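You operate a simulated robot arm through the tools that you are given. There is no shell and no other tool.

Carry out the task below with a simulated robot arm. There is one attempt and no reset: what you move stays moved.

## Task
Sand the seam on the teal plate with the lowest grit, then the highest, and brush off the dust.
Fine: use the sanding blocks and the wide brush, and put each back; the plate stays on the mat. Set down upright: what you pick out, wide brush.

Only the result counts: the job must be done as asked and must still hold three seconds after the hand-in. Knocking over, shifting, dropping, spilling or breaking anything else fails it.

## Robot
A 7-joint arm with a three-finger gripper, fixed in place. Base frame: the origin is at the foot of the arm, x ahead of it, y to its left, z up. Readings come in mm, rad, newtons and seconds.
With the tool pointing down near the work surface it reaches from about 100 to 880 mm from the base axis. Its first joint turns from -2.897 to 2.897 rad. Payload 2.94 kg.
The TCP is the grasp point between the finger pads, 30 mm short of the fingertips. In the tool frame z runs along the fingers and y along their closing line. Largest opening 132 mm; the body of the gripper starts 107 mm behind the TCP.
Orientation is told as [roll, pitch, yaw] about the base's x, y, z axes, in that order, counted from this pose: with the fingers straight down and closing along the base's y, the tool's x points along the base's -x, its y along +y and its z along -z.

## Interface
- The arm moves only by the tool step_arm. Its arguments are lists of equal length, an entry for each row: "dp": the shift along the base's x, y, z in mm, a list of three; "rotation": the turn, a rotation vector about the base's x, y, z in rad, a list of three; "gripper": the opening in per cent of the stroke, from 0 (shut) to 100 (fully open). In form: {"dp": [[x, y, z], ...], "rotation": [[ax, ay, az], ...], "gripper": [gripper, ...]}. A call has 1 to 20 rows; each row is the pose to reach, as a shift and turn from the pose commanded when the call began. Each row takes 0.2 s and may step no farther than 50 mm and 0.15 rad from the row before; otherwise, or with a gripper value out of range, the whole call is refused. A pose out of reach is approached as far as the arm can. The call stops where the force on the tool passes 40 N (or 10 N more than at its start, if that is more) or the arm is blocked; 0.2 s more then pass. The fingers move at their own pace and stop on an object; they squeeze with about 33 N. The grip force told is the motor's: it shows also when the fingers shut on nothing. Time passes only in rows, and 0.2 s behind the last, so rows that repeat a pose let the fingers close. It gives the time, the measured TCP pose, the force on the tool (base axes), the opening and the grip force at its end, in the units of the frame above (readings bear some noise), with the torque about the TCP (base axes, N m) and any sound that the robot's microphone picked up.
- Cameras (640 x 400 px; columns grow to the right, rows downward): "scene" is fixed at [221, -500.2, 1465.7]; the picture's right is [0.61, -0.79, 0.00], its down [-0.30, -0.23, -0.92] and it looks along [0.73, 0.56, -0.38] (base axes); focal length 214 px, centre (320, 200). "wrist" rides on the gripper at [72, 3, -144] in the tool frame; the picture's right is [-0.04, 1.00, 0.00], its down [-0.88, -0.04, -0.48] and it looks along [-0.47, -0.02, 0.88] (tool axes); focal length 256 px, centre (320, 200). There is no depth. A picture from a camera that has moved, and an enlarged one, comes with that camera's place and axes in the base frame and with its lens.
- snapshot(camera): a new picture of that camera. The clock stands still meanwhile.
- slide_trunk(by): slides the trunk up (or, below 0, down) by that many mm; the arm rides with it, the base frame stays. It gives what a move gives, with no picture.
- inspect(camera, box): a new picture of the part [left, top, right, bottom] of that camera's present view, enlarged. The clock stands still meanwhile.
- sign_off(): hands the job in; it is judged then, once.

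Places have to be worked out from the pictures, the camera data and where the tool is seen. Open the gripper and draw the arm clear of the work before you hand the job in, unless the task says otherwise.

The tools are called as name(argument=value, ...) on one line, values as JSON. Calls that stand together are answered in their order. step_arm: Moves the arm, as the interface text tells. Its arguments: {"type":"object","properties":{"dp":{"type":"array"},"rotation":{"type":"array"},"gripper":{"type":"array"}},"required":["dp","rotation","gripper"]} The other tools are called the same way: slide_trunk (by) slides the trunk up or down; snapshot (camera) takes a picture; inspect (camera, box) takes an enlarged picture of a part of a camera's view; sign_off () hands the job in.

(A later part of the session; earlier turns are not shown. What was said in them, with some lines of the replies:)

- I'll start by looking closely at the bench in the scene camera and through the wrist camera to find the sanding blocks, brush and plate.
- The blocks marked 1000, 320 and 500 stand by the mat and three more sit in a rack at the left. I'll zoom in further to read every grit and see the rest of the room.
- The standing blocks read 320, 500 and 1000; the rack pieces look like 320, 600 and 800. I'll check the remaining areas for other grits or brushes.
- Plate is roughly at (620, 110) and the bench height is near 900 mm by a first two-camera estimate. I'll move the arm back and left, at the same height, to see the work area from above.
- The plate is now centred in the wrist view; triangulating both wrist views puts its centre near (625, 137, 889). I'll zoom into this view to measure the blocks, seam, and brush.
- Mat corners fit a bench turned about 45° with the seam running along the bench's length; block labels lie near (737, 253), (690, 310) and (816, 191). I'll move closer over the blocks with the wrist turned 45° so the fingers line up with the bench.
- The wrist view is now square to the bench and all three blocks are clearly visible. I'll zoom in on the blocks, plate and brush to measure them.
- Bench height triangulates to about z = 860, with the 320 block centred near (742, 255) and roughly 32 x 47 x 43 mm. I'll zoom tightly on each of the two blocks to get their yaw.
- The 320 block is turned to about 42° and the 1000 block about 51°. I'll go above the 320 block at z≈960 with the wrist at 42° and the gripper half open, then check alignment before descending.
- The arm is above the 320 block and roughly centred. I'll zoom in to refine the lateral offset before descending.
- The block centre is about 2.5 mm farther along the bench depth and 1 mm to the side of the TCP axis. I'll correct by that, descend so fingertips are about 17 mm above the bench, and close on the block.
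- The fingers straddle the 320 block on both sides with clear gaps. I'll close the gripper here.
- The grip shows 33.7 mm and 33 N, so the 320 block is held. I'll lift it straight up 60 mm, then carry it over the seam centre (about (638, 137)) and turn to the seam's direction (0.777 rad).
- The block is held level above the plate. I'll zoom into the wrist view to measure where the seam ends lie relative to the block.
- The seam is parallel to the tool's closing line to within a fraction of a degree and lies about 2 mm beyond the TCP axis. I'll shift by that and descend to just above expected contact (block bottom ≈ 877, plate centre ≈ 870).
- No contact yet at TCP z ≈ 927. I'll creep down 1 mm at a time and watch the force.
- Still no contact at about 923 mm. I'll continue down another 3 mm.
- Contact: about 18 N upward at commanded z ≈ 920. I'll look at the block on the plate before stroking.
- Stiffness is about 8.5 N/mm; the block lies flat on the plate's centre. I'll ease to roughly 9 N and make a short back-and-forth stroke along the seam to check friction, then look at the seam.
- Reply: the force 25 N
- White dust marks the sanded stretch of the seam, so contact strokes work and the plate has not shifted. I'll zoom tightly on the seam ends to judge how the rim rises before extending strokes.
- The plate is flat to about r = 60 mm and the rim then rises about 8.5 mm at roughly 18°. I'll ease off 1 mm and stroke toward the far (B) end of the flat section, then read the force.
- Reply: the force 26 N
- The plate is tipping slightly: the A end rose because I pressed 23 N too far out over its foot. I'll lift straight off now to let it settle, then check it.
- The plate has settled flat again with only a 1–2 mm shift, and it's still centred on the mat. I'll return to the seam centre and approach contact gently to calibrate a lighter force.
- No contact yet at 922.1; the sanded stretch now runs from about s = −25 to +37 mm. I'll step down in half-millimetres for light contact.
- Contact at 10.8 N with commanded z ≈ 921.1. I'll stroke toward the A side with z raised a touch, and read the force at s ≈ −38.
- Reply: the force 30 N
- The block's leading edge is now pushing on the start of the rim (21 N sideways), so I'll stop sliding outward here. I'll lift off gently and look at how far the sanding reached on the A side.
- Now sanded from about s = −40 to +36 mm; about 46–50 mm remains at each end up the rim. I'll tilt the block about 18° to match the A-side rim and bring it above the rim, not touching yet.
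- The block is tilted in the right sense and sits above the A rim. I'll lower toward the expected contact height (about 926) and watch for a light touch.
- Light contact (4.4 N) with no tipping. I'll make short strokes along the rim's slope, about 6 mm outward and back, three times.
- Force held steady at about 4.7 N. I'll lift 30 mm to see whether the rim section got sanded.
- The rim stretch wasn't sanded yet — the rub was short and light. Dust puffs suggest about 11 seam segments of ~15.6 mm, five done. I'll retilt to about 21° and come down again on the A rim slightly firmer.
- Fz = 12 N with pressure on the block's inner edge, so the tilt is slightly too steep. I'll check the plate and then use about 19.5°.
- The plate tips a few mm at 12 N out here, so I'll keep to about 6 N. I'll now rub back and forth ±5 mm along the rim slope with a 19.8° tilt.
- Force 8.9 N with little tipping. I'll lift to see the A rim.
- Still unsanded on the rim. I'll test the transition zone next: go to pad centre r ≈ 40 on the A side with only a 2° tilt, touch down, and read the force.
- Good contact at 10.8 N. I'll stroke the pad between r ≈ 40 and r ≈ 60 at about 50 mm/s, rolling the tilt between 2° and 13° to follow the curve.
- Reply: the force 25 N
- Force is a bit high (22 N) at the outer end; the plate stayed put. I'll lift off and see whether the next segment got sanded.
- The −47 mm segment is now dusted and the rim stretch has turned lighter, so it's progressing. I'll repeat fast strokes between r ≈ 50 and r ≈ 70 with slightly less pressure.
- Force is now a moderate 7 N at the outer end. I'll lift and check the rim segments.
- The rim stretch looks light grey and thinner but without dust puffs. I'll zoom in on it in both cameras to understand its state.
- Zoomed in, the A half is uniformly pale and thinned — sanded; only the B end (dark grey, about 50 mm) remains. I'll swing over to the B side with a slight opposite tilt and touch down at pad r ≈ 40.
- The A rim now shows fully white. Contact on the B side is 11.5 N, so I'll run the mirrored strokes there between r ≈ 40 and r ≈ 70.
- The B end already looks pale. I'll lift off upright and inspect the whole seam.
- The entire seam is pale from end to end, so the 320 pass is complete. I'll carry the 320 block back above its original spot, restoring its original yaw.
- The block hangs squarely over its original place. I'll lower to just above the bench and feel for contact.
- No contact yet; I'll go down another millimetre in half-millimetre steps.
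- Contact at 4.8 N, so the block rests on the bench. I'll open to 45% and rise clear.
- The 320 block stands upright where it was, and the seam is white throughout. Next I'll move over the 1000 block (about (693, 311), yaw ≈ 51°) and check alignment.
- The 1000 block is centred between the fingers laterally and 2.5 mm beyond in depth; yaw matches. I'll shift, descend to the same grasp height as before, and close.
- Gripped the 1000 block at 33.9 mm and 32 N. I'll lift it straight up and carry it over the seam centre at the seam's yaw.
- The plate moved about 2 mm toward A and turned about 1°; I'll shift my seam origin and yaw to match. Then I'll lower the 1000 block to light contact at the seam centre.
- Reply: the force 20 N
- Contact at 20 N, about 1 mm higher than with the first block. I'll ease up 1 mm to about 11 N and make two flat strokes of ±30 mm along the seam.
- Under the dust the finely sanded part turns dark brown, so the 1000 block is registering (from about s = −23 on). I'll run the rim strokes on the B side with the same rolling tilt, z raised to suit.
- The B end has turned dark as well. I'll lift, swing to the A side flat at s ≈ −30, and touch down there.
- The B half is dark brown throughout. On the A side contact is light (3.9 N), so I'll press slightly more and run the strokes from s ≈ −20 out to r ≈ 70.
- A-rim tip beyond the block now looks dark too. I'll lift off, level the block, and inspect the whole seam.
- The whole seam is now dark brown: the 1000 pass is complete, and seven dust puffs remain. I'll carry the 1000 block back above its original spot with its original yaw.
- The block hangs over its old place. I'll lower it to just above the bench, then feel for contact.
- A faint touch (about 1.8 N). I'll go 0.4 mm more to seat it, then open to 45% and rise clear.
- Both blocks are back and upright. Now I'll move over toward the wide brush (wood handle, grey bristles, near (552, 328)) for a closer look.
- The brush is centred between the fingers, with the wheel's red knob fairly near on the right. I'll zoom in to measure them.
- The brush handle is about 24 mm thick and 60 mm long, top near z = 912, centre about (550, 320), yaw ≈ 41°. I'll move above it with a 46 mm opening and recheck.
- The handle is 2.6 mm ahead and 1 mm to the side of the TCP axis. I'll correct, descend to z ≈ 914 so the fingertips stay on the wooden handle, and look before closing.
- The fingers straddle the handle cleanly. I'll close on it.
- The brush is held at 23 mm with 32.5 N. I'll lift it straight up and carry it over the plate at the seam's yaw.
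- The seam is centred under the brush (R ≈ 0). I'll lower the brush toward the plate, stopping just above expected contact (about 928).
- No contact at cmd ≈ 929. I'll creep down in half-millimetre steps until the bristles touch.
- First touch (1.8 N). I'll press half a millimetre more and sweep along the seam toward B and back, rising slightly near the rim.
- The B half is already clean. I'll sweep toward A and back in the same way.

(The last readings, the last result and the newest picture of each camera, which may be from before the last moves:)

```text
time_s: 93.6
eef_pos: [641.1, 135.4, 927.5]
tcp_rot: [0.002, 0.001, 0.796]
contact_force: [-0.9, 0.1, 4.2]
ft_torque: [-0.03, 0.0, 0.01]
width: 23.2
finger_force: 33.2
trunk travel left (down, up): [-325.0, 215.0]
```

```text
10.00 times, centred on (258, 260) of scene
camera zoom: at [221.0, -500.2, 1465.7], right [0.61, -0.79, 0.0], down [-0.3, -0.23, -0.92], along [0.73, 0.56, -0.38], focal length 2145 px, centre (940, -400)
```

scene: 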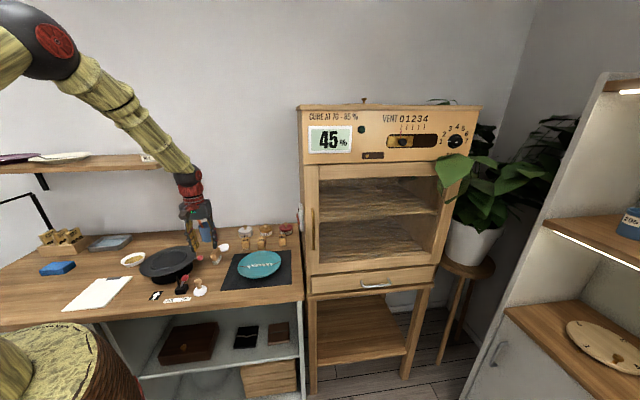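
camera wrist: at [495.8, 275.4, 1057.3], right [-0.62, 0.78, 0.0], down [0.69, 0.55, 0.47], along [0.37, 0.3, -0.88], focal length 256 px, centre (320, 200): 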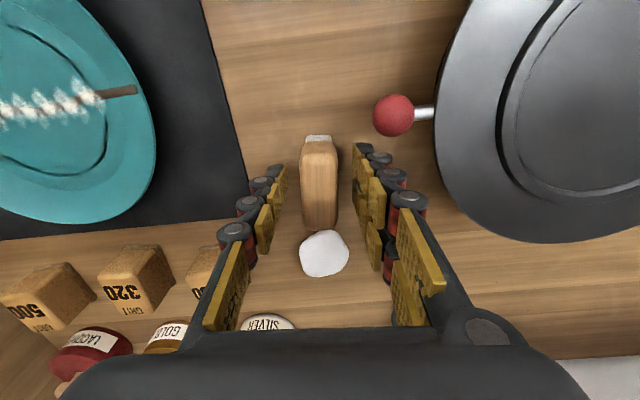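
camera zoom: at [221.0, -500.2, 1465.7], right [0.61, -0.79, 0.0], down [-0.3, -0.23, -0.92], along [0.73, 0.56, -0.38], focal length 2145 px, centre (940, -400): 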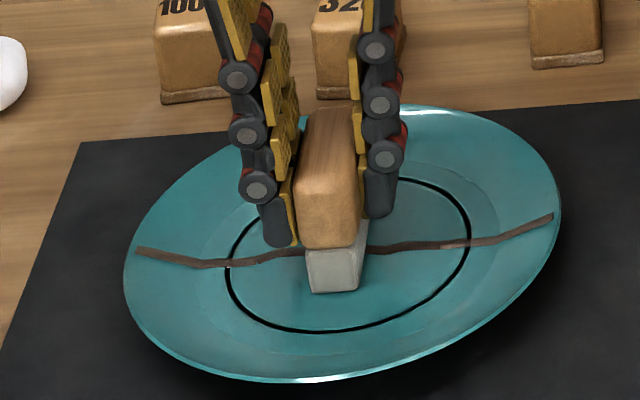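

Dust looks gone; the plate slid about 4 mm toward A but is well within the mat. I'll lift the brush and inspect for leftovers.

step_arm(dp=[[0, 0, 8], [0, 0, 25], [0, 0, 45], [0, 0, 65], [0, 0, 65]], rotation=[[0, 0, 0], [0, 0, 0], [0, 0, 0], [0, 0, 0], [0, 0, 0]], gripper=[0, 0, 0, 0, 0])

inspect(camera="scene", box=[226, 240, 290, 280])

inspect(camera="scene", box=[256, 254, 288, 274])

inspect(camera="scene", box=[234, 256, 266, 276])

inspect(camera="wrist", box=[208, 30, 432, 170])

```text
time_s: 94.8
eef_pos: [640.6, 133.4, 992.6]
tcp_rot: [0.001, 0.002, 0.796]
contact_force: [-0.2, 0.0, -0.4]
ft_torque: [0.01, -0.04, -0.03]
width: 23.1
finger_force: 32.6
trunk travel left (down, up): [-325.0, 215.0]
```

```text
10.00 times, centred on (258, 260) of scene
camera zoom: at [221.0, -500.2, 1465.7], right [0.61, -0.79, 0.0], down [-0.3, -0.23, -0.92], along [0.73, 0.56, -0.38], focal length 2145 px, centre (940, -400)
```

zoom: 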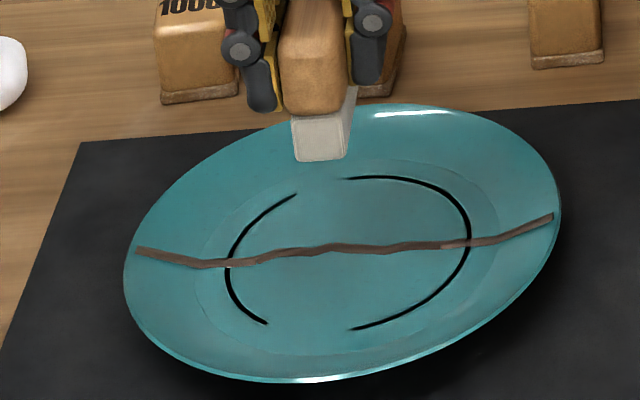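

```text
16.00 times, centred on (272, 264) of scene
camera zoom: at [221.0, -500.2, 1465.7], right [0.61, -0.79, 0.0], down [-0.3, -0.23, -0.92], along [0.73, 0.56, -0.38], focal length 3432 px, centre (1088, -824)
```

zoom: 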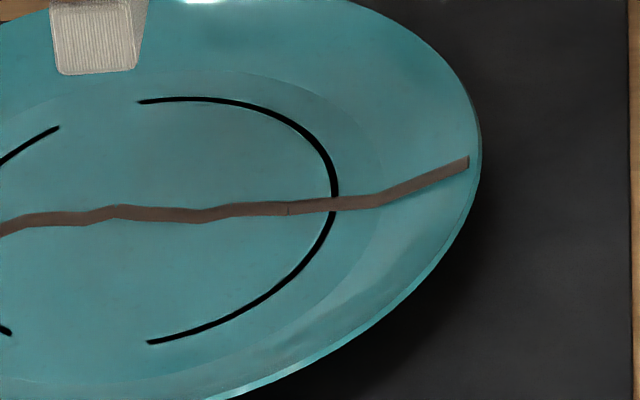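

```text
16.00 times, centred on (250, 266) of scene
camera zoom: at [221.0, -500.2, 1465.7], right [0.61, -0.79, 0.0], down [-0.3, -0.23, -0.92], along [0.73, 0.56, -0.38], focal length 3432 px, centre (1440, -856)
```

zoom: 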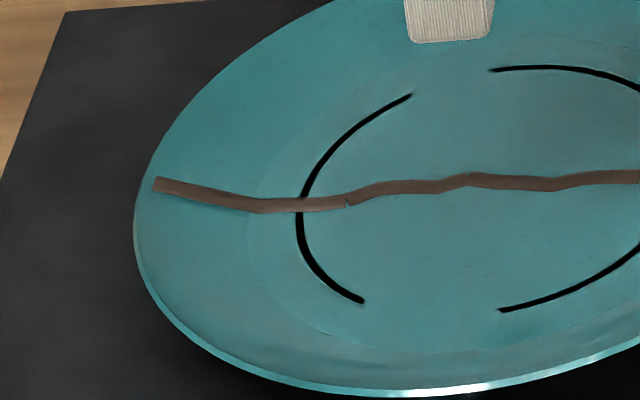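

```text
2.86 times, centred on (320, 100) of wrist
camera zoom: at [587.7, 84.5, 1136.1], right [-0.68, 0.73, 0.0], down [0.64, 0.6, 0.47], along [0.35, 0.33, -0.88], focal length 731 px, centre (320, 486)
```

zoom: 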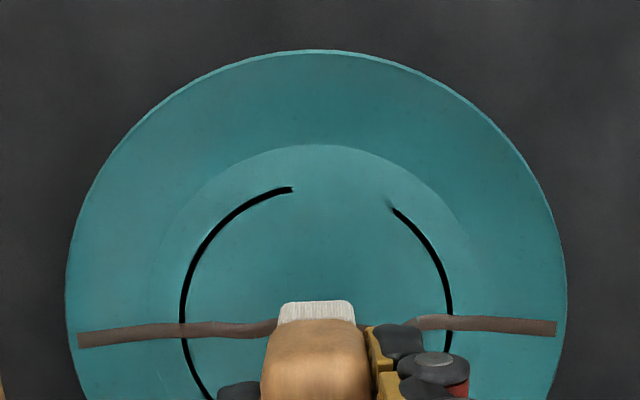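

The plate is dust-free and the seam is brown throughout; one short stretch near the A-side ring looks a shade lighter. I'll zoom in more on it.

inspect(camera="scene", box=[266, 260, 278, 268])

inspect(camera="scene", box=[240, 262, 252, 270])

inspect(camera="wrist", box=[230, 130, 330, 170])

```text
16.00 times, centred on (272, 264) of scene
camera zoom: at [221.0, -500.2, 1465.7], right [0.61, -0.79, 0.0], down [-0.3, -0.23, -0.92], along [0.73, 0.56, -0.38], focal length 3432 px, centre (1088, -824)
```

zoom: 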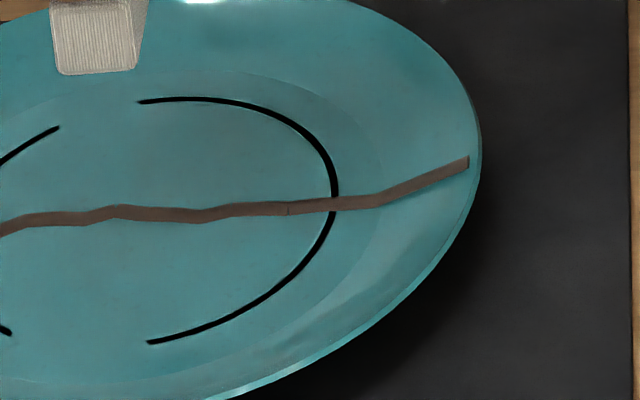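

```text
16.00 times, centred on (246, 266) of scene
camera zoom: at [221.0, -500.2, 1465.7], right [0.61, -0.79, 0.0], down [-0.3, -0.23, -0.92], along [0.73, 0.56, -0.38], focal length 3432 px, centre (1504, -856)
```

zoom: 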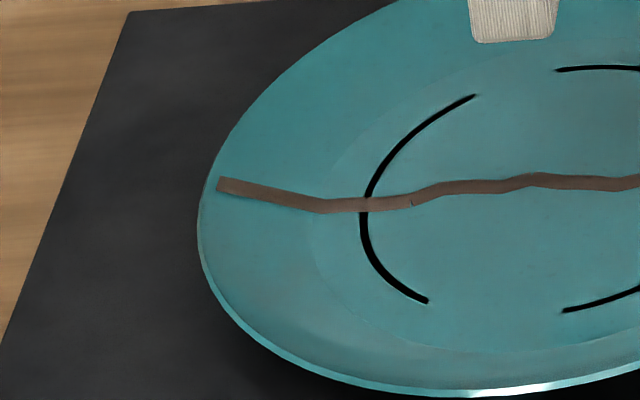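

```text
6.40 times, centred on (280, 150) of wrist
camera zoom: at [587.7, 84.5, 1136.1], right [-0.68, 0.73, 0.0], down [0.64, 0.6, 0.47], along [0.35, 0.33, -0.88], focal length 1638 px, centre (576, 520)
```

zoom: 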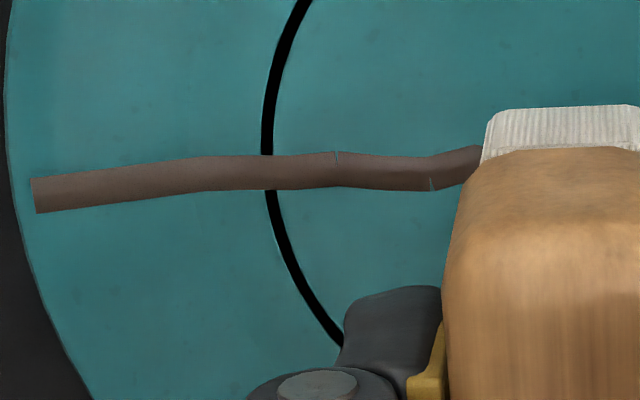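

The seam is uniformly brown with no dust left. I'll carry the brush back above its original spot with its original yaw.

step_arm(dp=[[-18, 37, 0], [-36, 74, 0], [-54, 111, 0], [-72, 148, 0], [-88.8, 186.1, 0], [-88.8, 186.1, -30], [-88.8, 186.1, -55], [-88.8, 186.1, -60], [-88.8, 186.1, -60]], rotation=[[0, 0, -0.02], [0, 0, -0.04], [0, 0, -0.06], [0, 0, -0.082], [0, 0, -0.082], [0, 0, -0.082], [0, 0, -0.082], [0, 0, -0.082], [0, 0, -0.082]], gripper=[0, 0, 0, 0, 0, 0, 0, 0, 0])

snapshot(camera="wrist")

inspect(camera="scene", box=[180, 225, 244, 265])

inspect(camera="scene", box=[226, 240, 290, 280])

```text
time_s: 96.8
eef_pos: [551.6, 322.7, 933.1]
tcp_rot: [0.0, 0.001, 0.717]
contact_force: [0.5, 0.1, -0.5]
ft_torque: [0.03, 0.02, 0.02]
width: 22.9
finger_force: 32.6
trunk travel left (down, up): [-325.0, 215.0]
```

```text
taken
camera wrist: at [495.4, 277.2, 1075.6], right [-0.62, 0.78, 0.0], down [0.69, 0.55, 0.47], along [0.37, 0.3, -0.88], focal length 256 px, centre (320, 200)
```

wrist: 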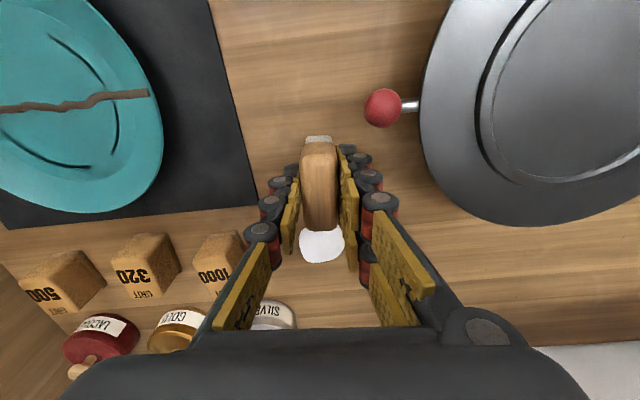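

```text
10.00 times, centred on (212, 245) of scene
camera zoom: at [221.0, -500.2, 1465.7], right [0.61, -0.79, 0.0], down [-0.3, -0.23, -0.92], along [0.73, 0.56, -0.38], focal length 2145 px, centre (1400, -250)
```

zoom: 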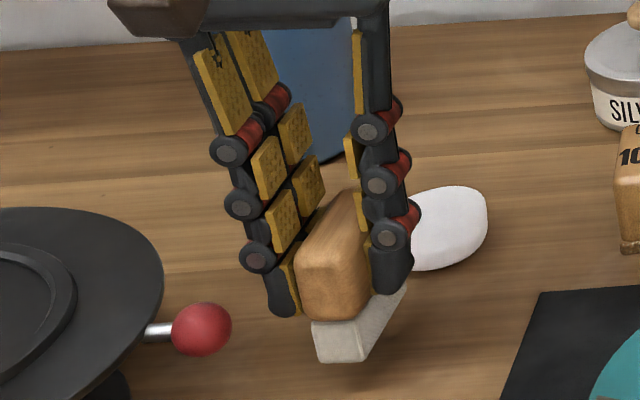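

```text
10.00 times, centred on (258, 260) of scene
camera zoom: at [221.0, -500.2, 1465.7], right [0.61, -0.79, 0.0], down [-0.3, -0.23, -0.92], along [0.73, 0.56, -0.38], focal length 2145 px, centre (940, -400)
```

zoom: 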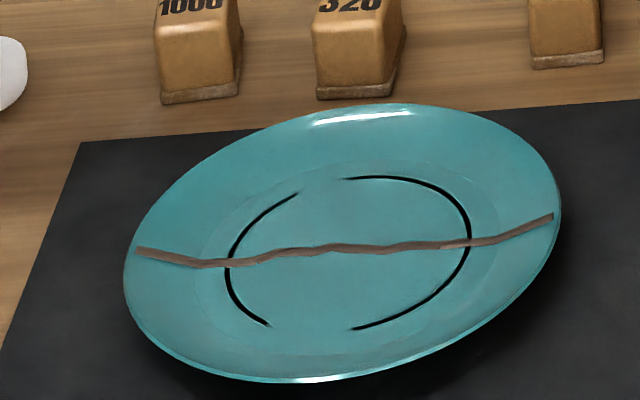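

Before setting the brush down, I'll take one more close look at the slightly lighter stretch near the A-side ring.

inspect(camera="scene", box=[262, 256, 282, 269])

inspect(camera="wrist", box=[0, 60, 160, 160])

```text
16.00 times, centred on (272, 262) of scene
camera zoom: at [221.0, -500.2, 1465.7], right [0.61, -0.79, 0.0], down [-0.3, -0.23, -0.92], along [0.73, 0.56, -0.38], focal length 3432 px, centre (1088, -800)
```

zoom: 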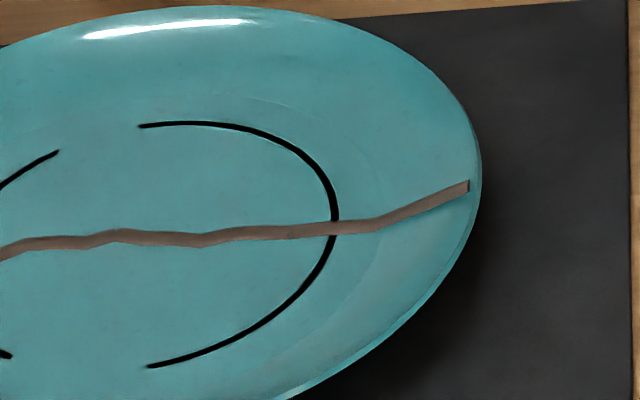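

```text
4.00 times, centred on (80, 110) of wrist
camera zoom: at [495.4, 277.2, 1075.6], right [-0.62, 0.78, 0.0], down [0.69, 0.55, 0.47], along [0.37, 0.3, -0.88], focal length 1024 px, centre (1280, 560)
```

zoom: 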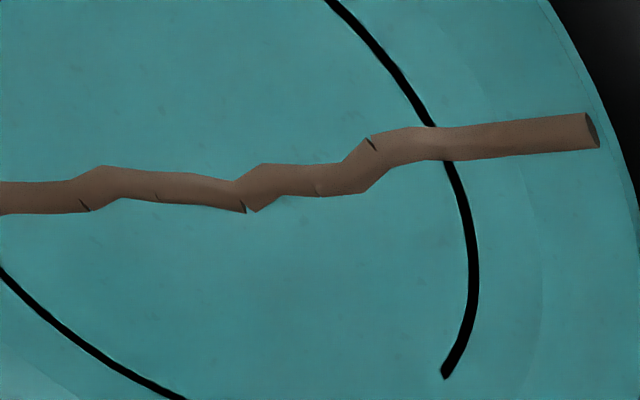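

Seen from the wrist camera the seam is uniformly brown with no dust. I'll lower the brush to its spot and feel for the bench.

step_arm(dp=[[0, 0, -7], [0, 0, -13], [0, 0, -16.5], [0, 0, -17.5], [0, 0, -17.5]], rotation=[[0, 0, 0], [0, 0, 0], [0, 0, 0], [0, 0, 0], [0, 0, 0]], gripper=[0, 0, 0, 0, 0])

```text
time_s: 98.0
eef_pos: [550.7, 323.1, 915.1]
tcp_rot: [0.001, 0.0, 0.714]
contact_force: [1.2, 0.0, -0.1]
ft_torque: [0.01, -0.02, -0.04]
width: 22.8
finger_force: 32.6
trunk travel left (down, up): [-325.0, 215.0]
```

No contact at cmd ≈ 914.6. I'll step down half a millimetre at a time.

step_arm(dp=[[0, 0, -0.5], [0, 0, -1.0], [0, 0, -1.0]], rotation=[[0, 0, 0], [0, 0, 0], [0, 0, 0]], gripper=[0, 0, 0])

```text
time_s: 98.8
eef_pos: [550.7, 322.5, 914.0]
tcp_rot: [0.0, 0.001, 0.716]
contact_force: [0.9, -0.2, 1.2]
ft_torque: [0.05, -0.05, 0.01]
width: 23.1
finger_force: 33.4
trunk travel left (down, up): [-325.0, 215.0]
```

Just touching (about 1.2 N). I'll seat it 0.4 mm more, open to 35%, and rise clear.

step_arm(dp=[[0, 0, -0.4], [0, 0, -0.4], [0, 0, -0.4], [0, 0, -0.4], [0, 0, -0.4], [0, 0, -0.4], [0, 0, 20], [0, 0, 45], [0, 0, 70], [0, 0, 90], [0, 0, 90]], rotation=[[0, 0, 0], [0, 0, 0], [0, 0, 0], [0, 0, 0], [0, 0, 0], [0, 0, 0], [0, 0, 0], [0, 0, 0], [0, 0, 0], [0, 0, 0], [0, 0, 0]], gripper=[0, 0, 22, 28, 35, 35, 35, 35, 35, 35, 35])

snapshot(camera="wrist")

inspect(camera="scene", box=[180, 230, 244, 270])

```text
time_s: 101.2
eef_pos: [551.6, 321.4, 1004.5]
tcp_rot: [0.0, 0.002, 0.716]
contact_force: [0.0, -0.5, -0.7]
ft_torque: [0.01, 0.03, 0.0]
width: 46.2
finger_force: 0.1
trunk travel left (down, up): [-325.0, 215.0]
```

```text
taken
camera wrist: at [495.4, 276.4, 1148.2], right [-0.62, 0.78, 0.0], down [0.69, 0.55, 0.47], along [0.37, 0.3, -0.88], focal length 256 px, centre (320, 200)
```

wrist: 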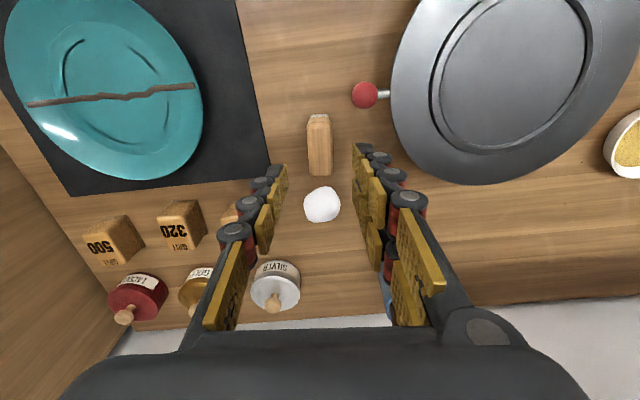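

```text
10.00 times, centred on (212, 250) of scene
camera zoom: at [221.0, -500.2, 1465.7], right [0.61, -0.79, 0.0], down [-0.3, -0.23, -0.92], along [0.73, 0.56, -0.38], focal length 2145 px, centre (1400, -300)
```

zoom: 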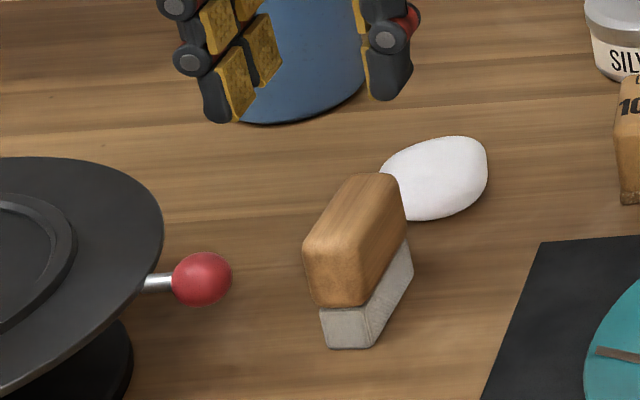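

The brush is upright back at its place. I'll move to view the plate without anything in the way and check the whole seam closely.

step_arm(dp=[[10, -40, 10], [20, -80, 15], [30, -125, 20], [40, -170, 20], [48, -215, 20], [55, -240, 20], [55, -240, 20]], rotation=[[0, 0, 0.02], [0, 0, 0.04], [0, 0, 0.06], [0, 0, 0.07], [0, 0, 0.07], [0, 0, 0.07], [0, 0, 0.07]], gripper=[60, 80, 100, 100, 100, 100, 100])

snapshot(camera="wrist")

inspect(camera="wrist", box=[220, 110, 420, 235])

```text
time_s: 102.8
eef_pos: [607.8, 81.8, 1024.2]
tcp_rot: [0.002, 0.002, 0.787]
contact_force: [0.4, -0.2, 0.2]
ft_torque: [-0.01, -0.03, 0.01]
width: 131.9
finger_force: 0.1
trunk travel left (down, up): [-325.0, 215.0]
```

```text
taken
camera wrist: at [554.0, 32.7, 1166.8], right [-0.68, 0.74, 0.0], down [0.65, 0.59, 0.47], along [0.35, 0.32, -0.88], focal length 256 px, centre (320, 200)
```

wrist: 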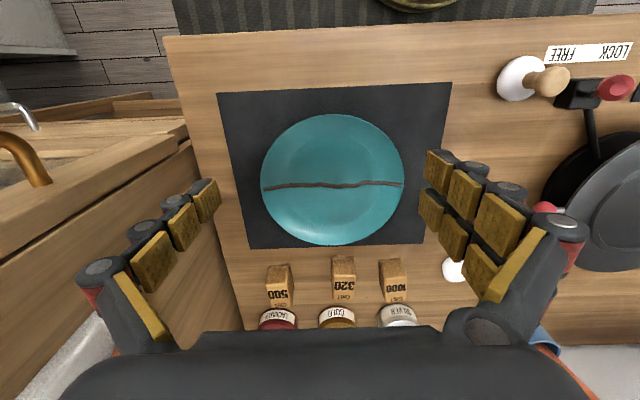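

```text
3.20 times, centred on (320, 172) of wrist
camera zoom: at [554.0, 32.7, 1166.8], right [-0.68, 0.74, 0.0], down [0.65, 0.59, 0.47], along [0.35, 0.32, -0.88], focal length 819 px, centre (320, 288)
```

zoom: 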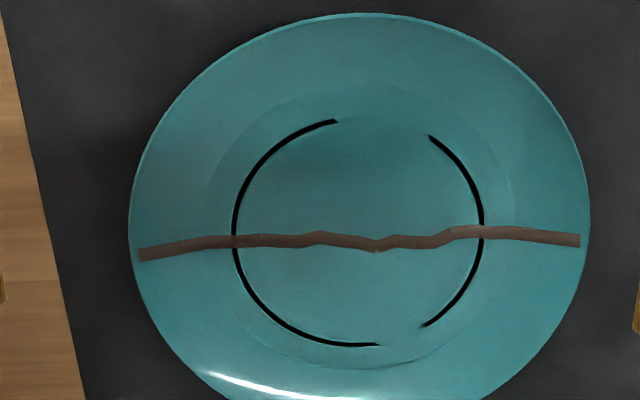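

The full seam is visible and brown with no dust on the plate. One tighter zoom on both halves to be certain.

inspect(camera="wrist", box=[255, 165, 335, 215])

inspect(camera="wrist", box=[330, 160, 410, 210])

snapshot(camera="scene")

inspect(camera="scene", box=[180, 215, 308, 295])

```text
8.00 times, centred on (295, 190) of wrist
camera zoom: at [554.0, 32.7, 1166.8], right [-0.68, 0.74, 0.0], down [0.65, 0.59, 0.47], along [0.35, 0.32, -0.88], focal length 2048 px, centre (520, 280)
```

zoom: 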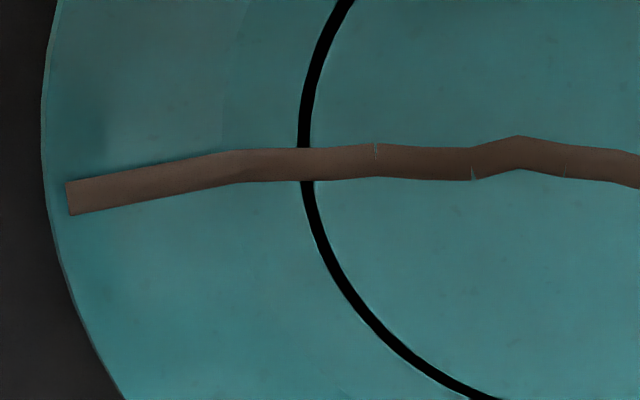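

```text
8.00 times, centred on (370, 185) of wrist
camera zoom: at [554.0, 32.7, 1166.8], right [-0.68, 0.74, 0.0], down [0.65, 0.59, 0.47], along [0.35, 0.32, -0.88], focal length 2048 px, centre (-80, 320)
```

zoom: 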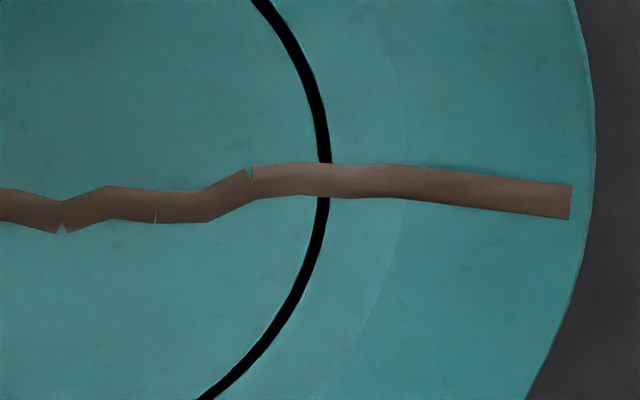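

```text
taken
```

scene: 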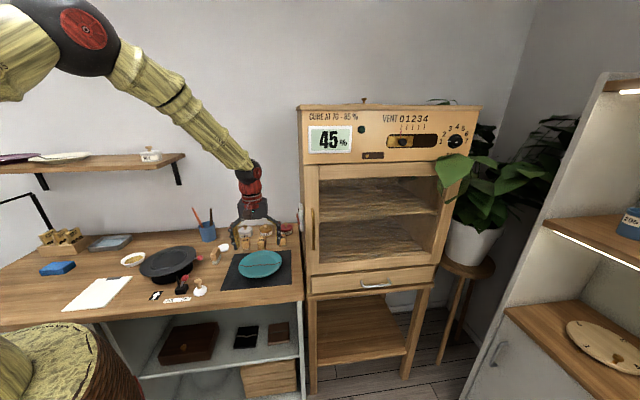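

```text
5.00 times, centred on (244, 255) of scene
camera zoom: at [221.0, -500.2, 1465.7], right [0.61, -0.79, 0.0], down [-0.3, -0.23, -0.92], along [0.73, 0.56, -0.38], focal length 1072 px, centre (700, -75)
```

zoom: 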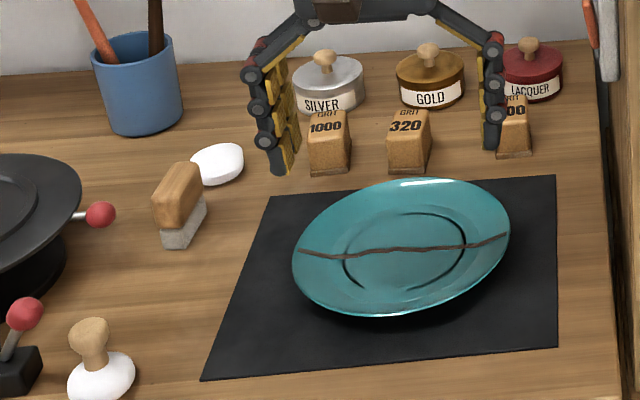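

Everything checks out: seam finished, dust gone, both blocks and the brush upright in place, plate on the mat. I'll draw the arm up and back, clear of the work.

step_arm(dp=[[-10, 5, 30], [-25, 10, 65], [-50, 18, 95], [-80, 25, 115], [-110, 30, 120], [-140, 30, 120], [-140, 30, 120]], rotation=[[0, 0, 0], [0, 0, 0], [0, 0, 0], [0, 0, 0], [0, 0, 0], [0, 0, 0], [0, 0, 0]], gripper=[100, 100, 100, 100, 100, 100, 100])

inspect(camera="scene", box=[140, 200, 310, 306])

inspect(camera="scene", box=[44, 220, 76, 240])

```text
time_s: 104.4
eef_pos: [468.8, 112.9, 1143.7]
tcp_rot: [0.001, 0.002, 0.785]
contact_force: [0.2, 0.4, 0.0]
ft_torque: [0.01, -0.05, 0.0]
width: 132.1
finger_force: 0.2
trunk travel left (down, up): [-325.0, 215.0]
```

```text
3.76 times, centred on (225, 253) of scene
camera zoom: at [221.0, -500.2, 1465.7], right [0.61, -0.79, 0.0], down [-0.3, -0.23, -0.92], along [0.73, 0.56, -0.38], focal length 807 px, centre (678, 0)
```

zoom: 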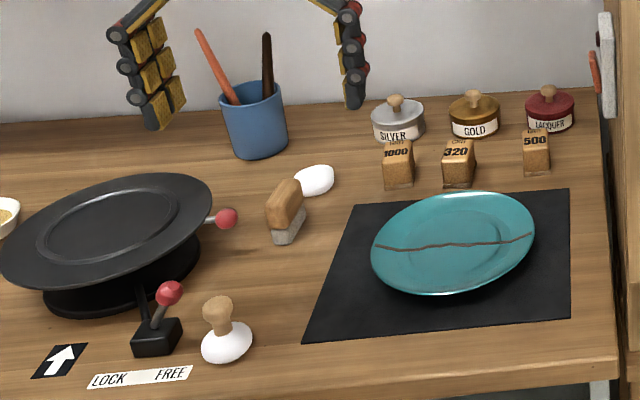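

```text
16.00 times, centred on (60, 230) of scene
camera zoom: at [221.0, -500.2, 1465.7], right [0.61, -0.79, 0.0], down [-0.3, -0.23, -0.92], along [0.73, 0.56, -0.38], focal length 3432 px, centre (4480, -280)
```

zoom: 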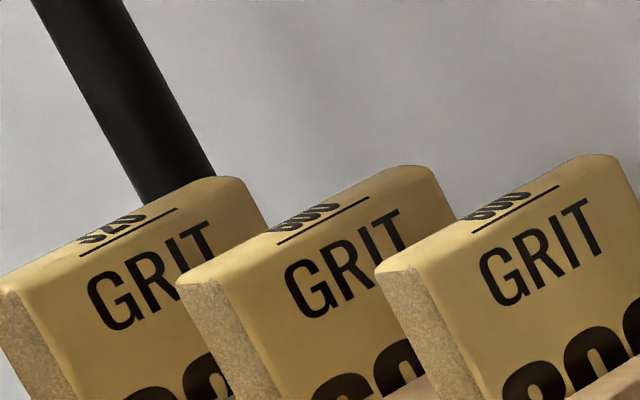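

The blocks and the brush stand upright at their original spots. The plate is clean on the mat, the seam is sanded end to end, and the arm is clear with the gripper open. Handing in.

sign_off()

```text
The job is handed in.
```

I sanded the seam on the teal plate with the 320 block, then the 1000 block, and brushed the dust off. The job is handed in, but I got no result back, so I don't know how it was judged.

- **Grit choice:** I used the loose blocks by the mat (320, 500, 1000). The rack at the far left has 600, 800 and what I read as another 320. That label was partly hidden, and I judged the rack to be about 1,040 mm out, beyond the arm's reach.
- **Seam:** the whole length turned pale under the 320 block and dark brown under the 1000 block. In the final close-ups it was brown from rim to rim.
- **Dust:** none was visible on the plate after brushing.
- **Put back:** both blocks and the wide brush are standing upright within a millimetre or two of where they started.
- **Plate:** it tipped a few millimetres while I worked near the rim and slid about 4 mm during brushing. It settled flat and is still well within the mat.

Nothing else was touched as far as I could see. The arm was drawn back with the gripper open before hand-in.
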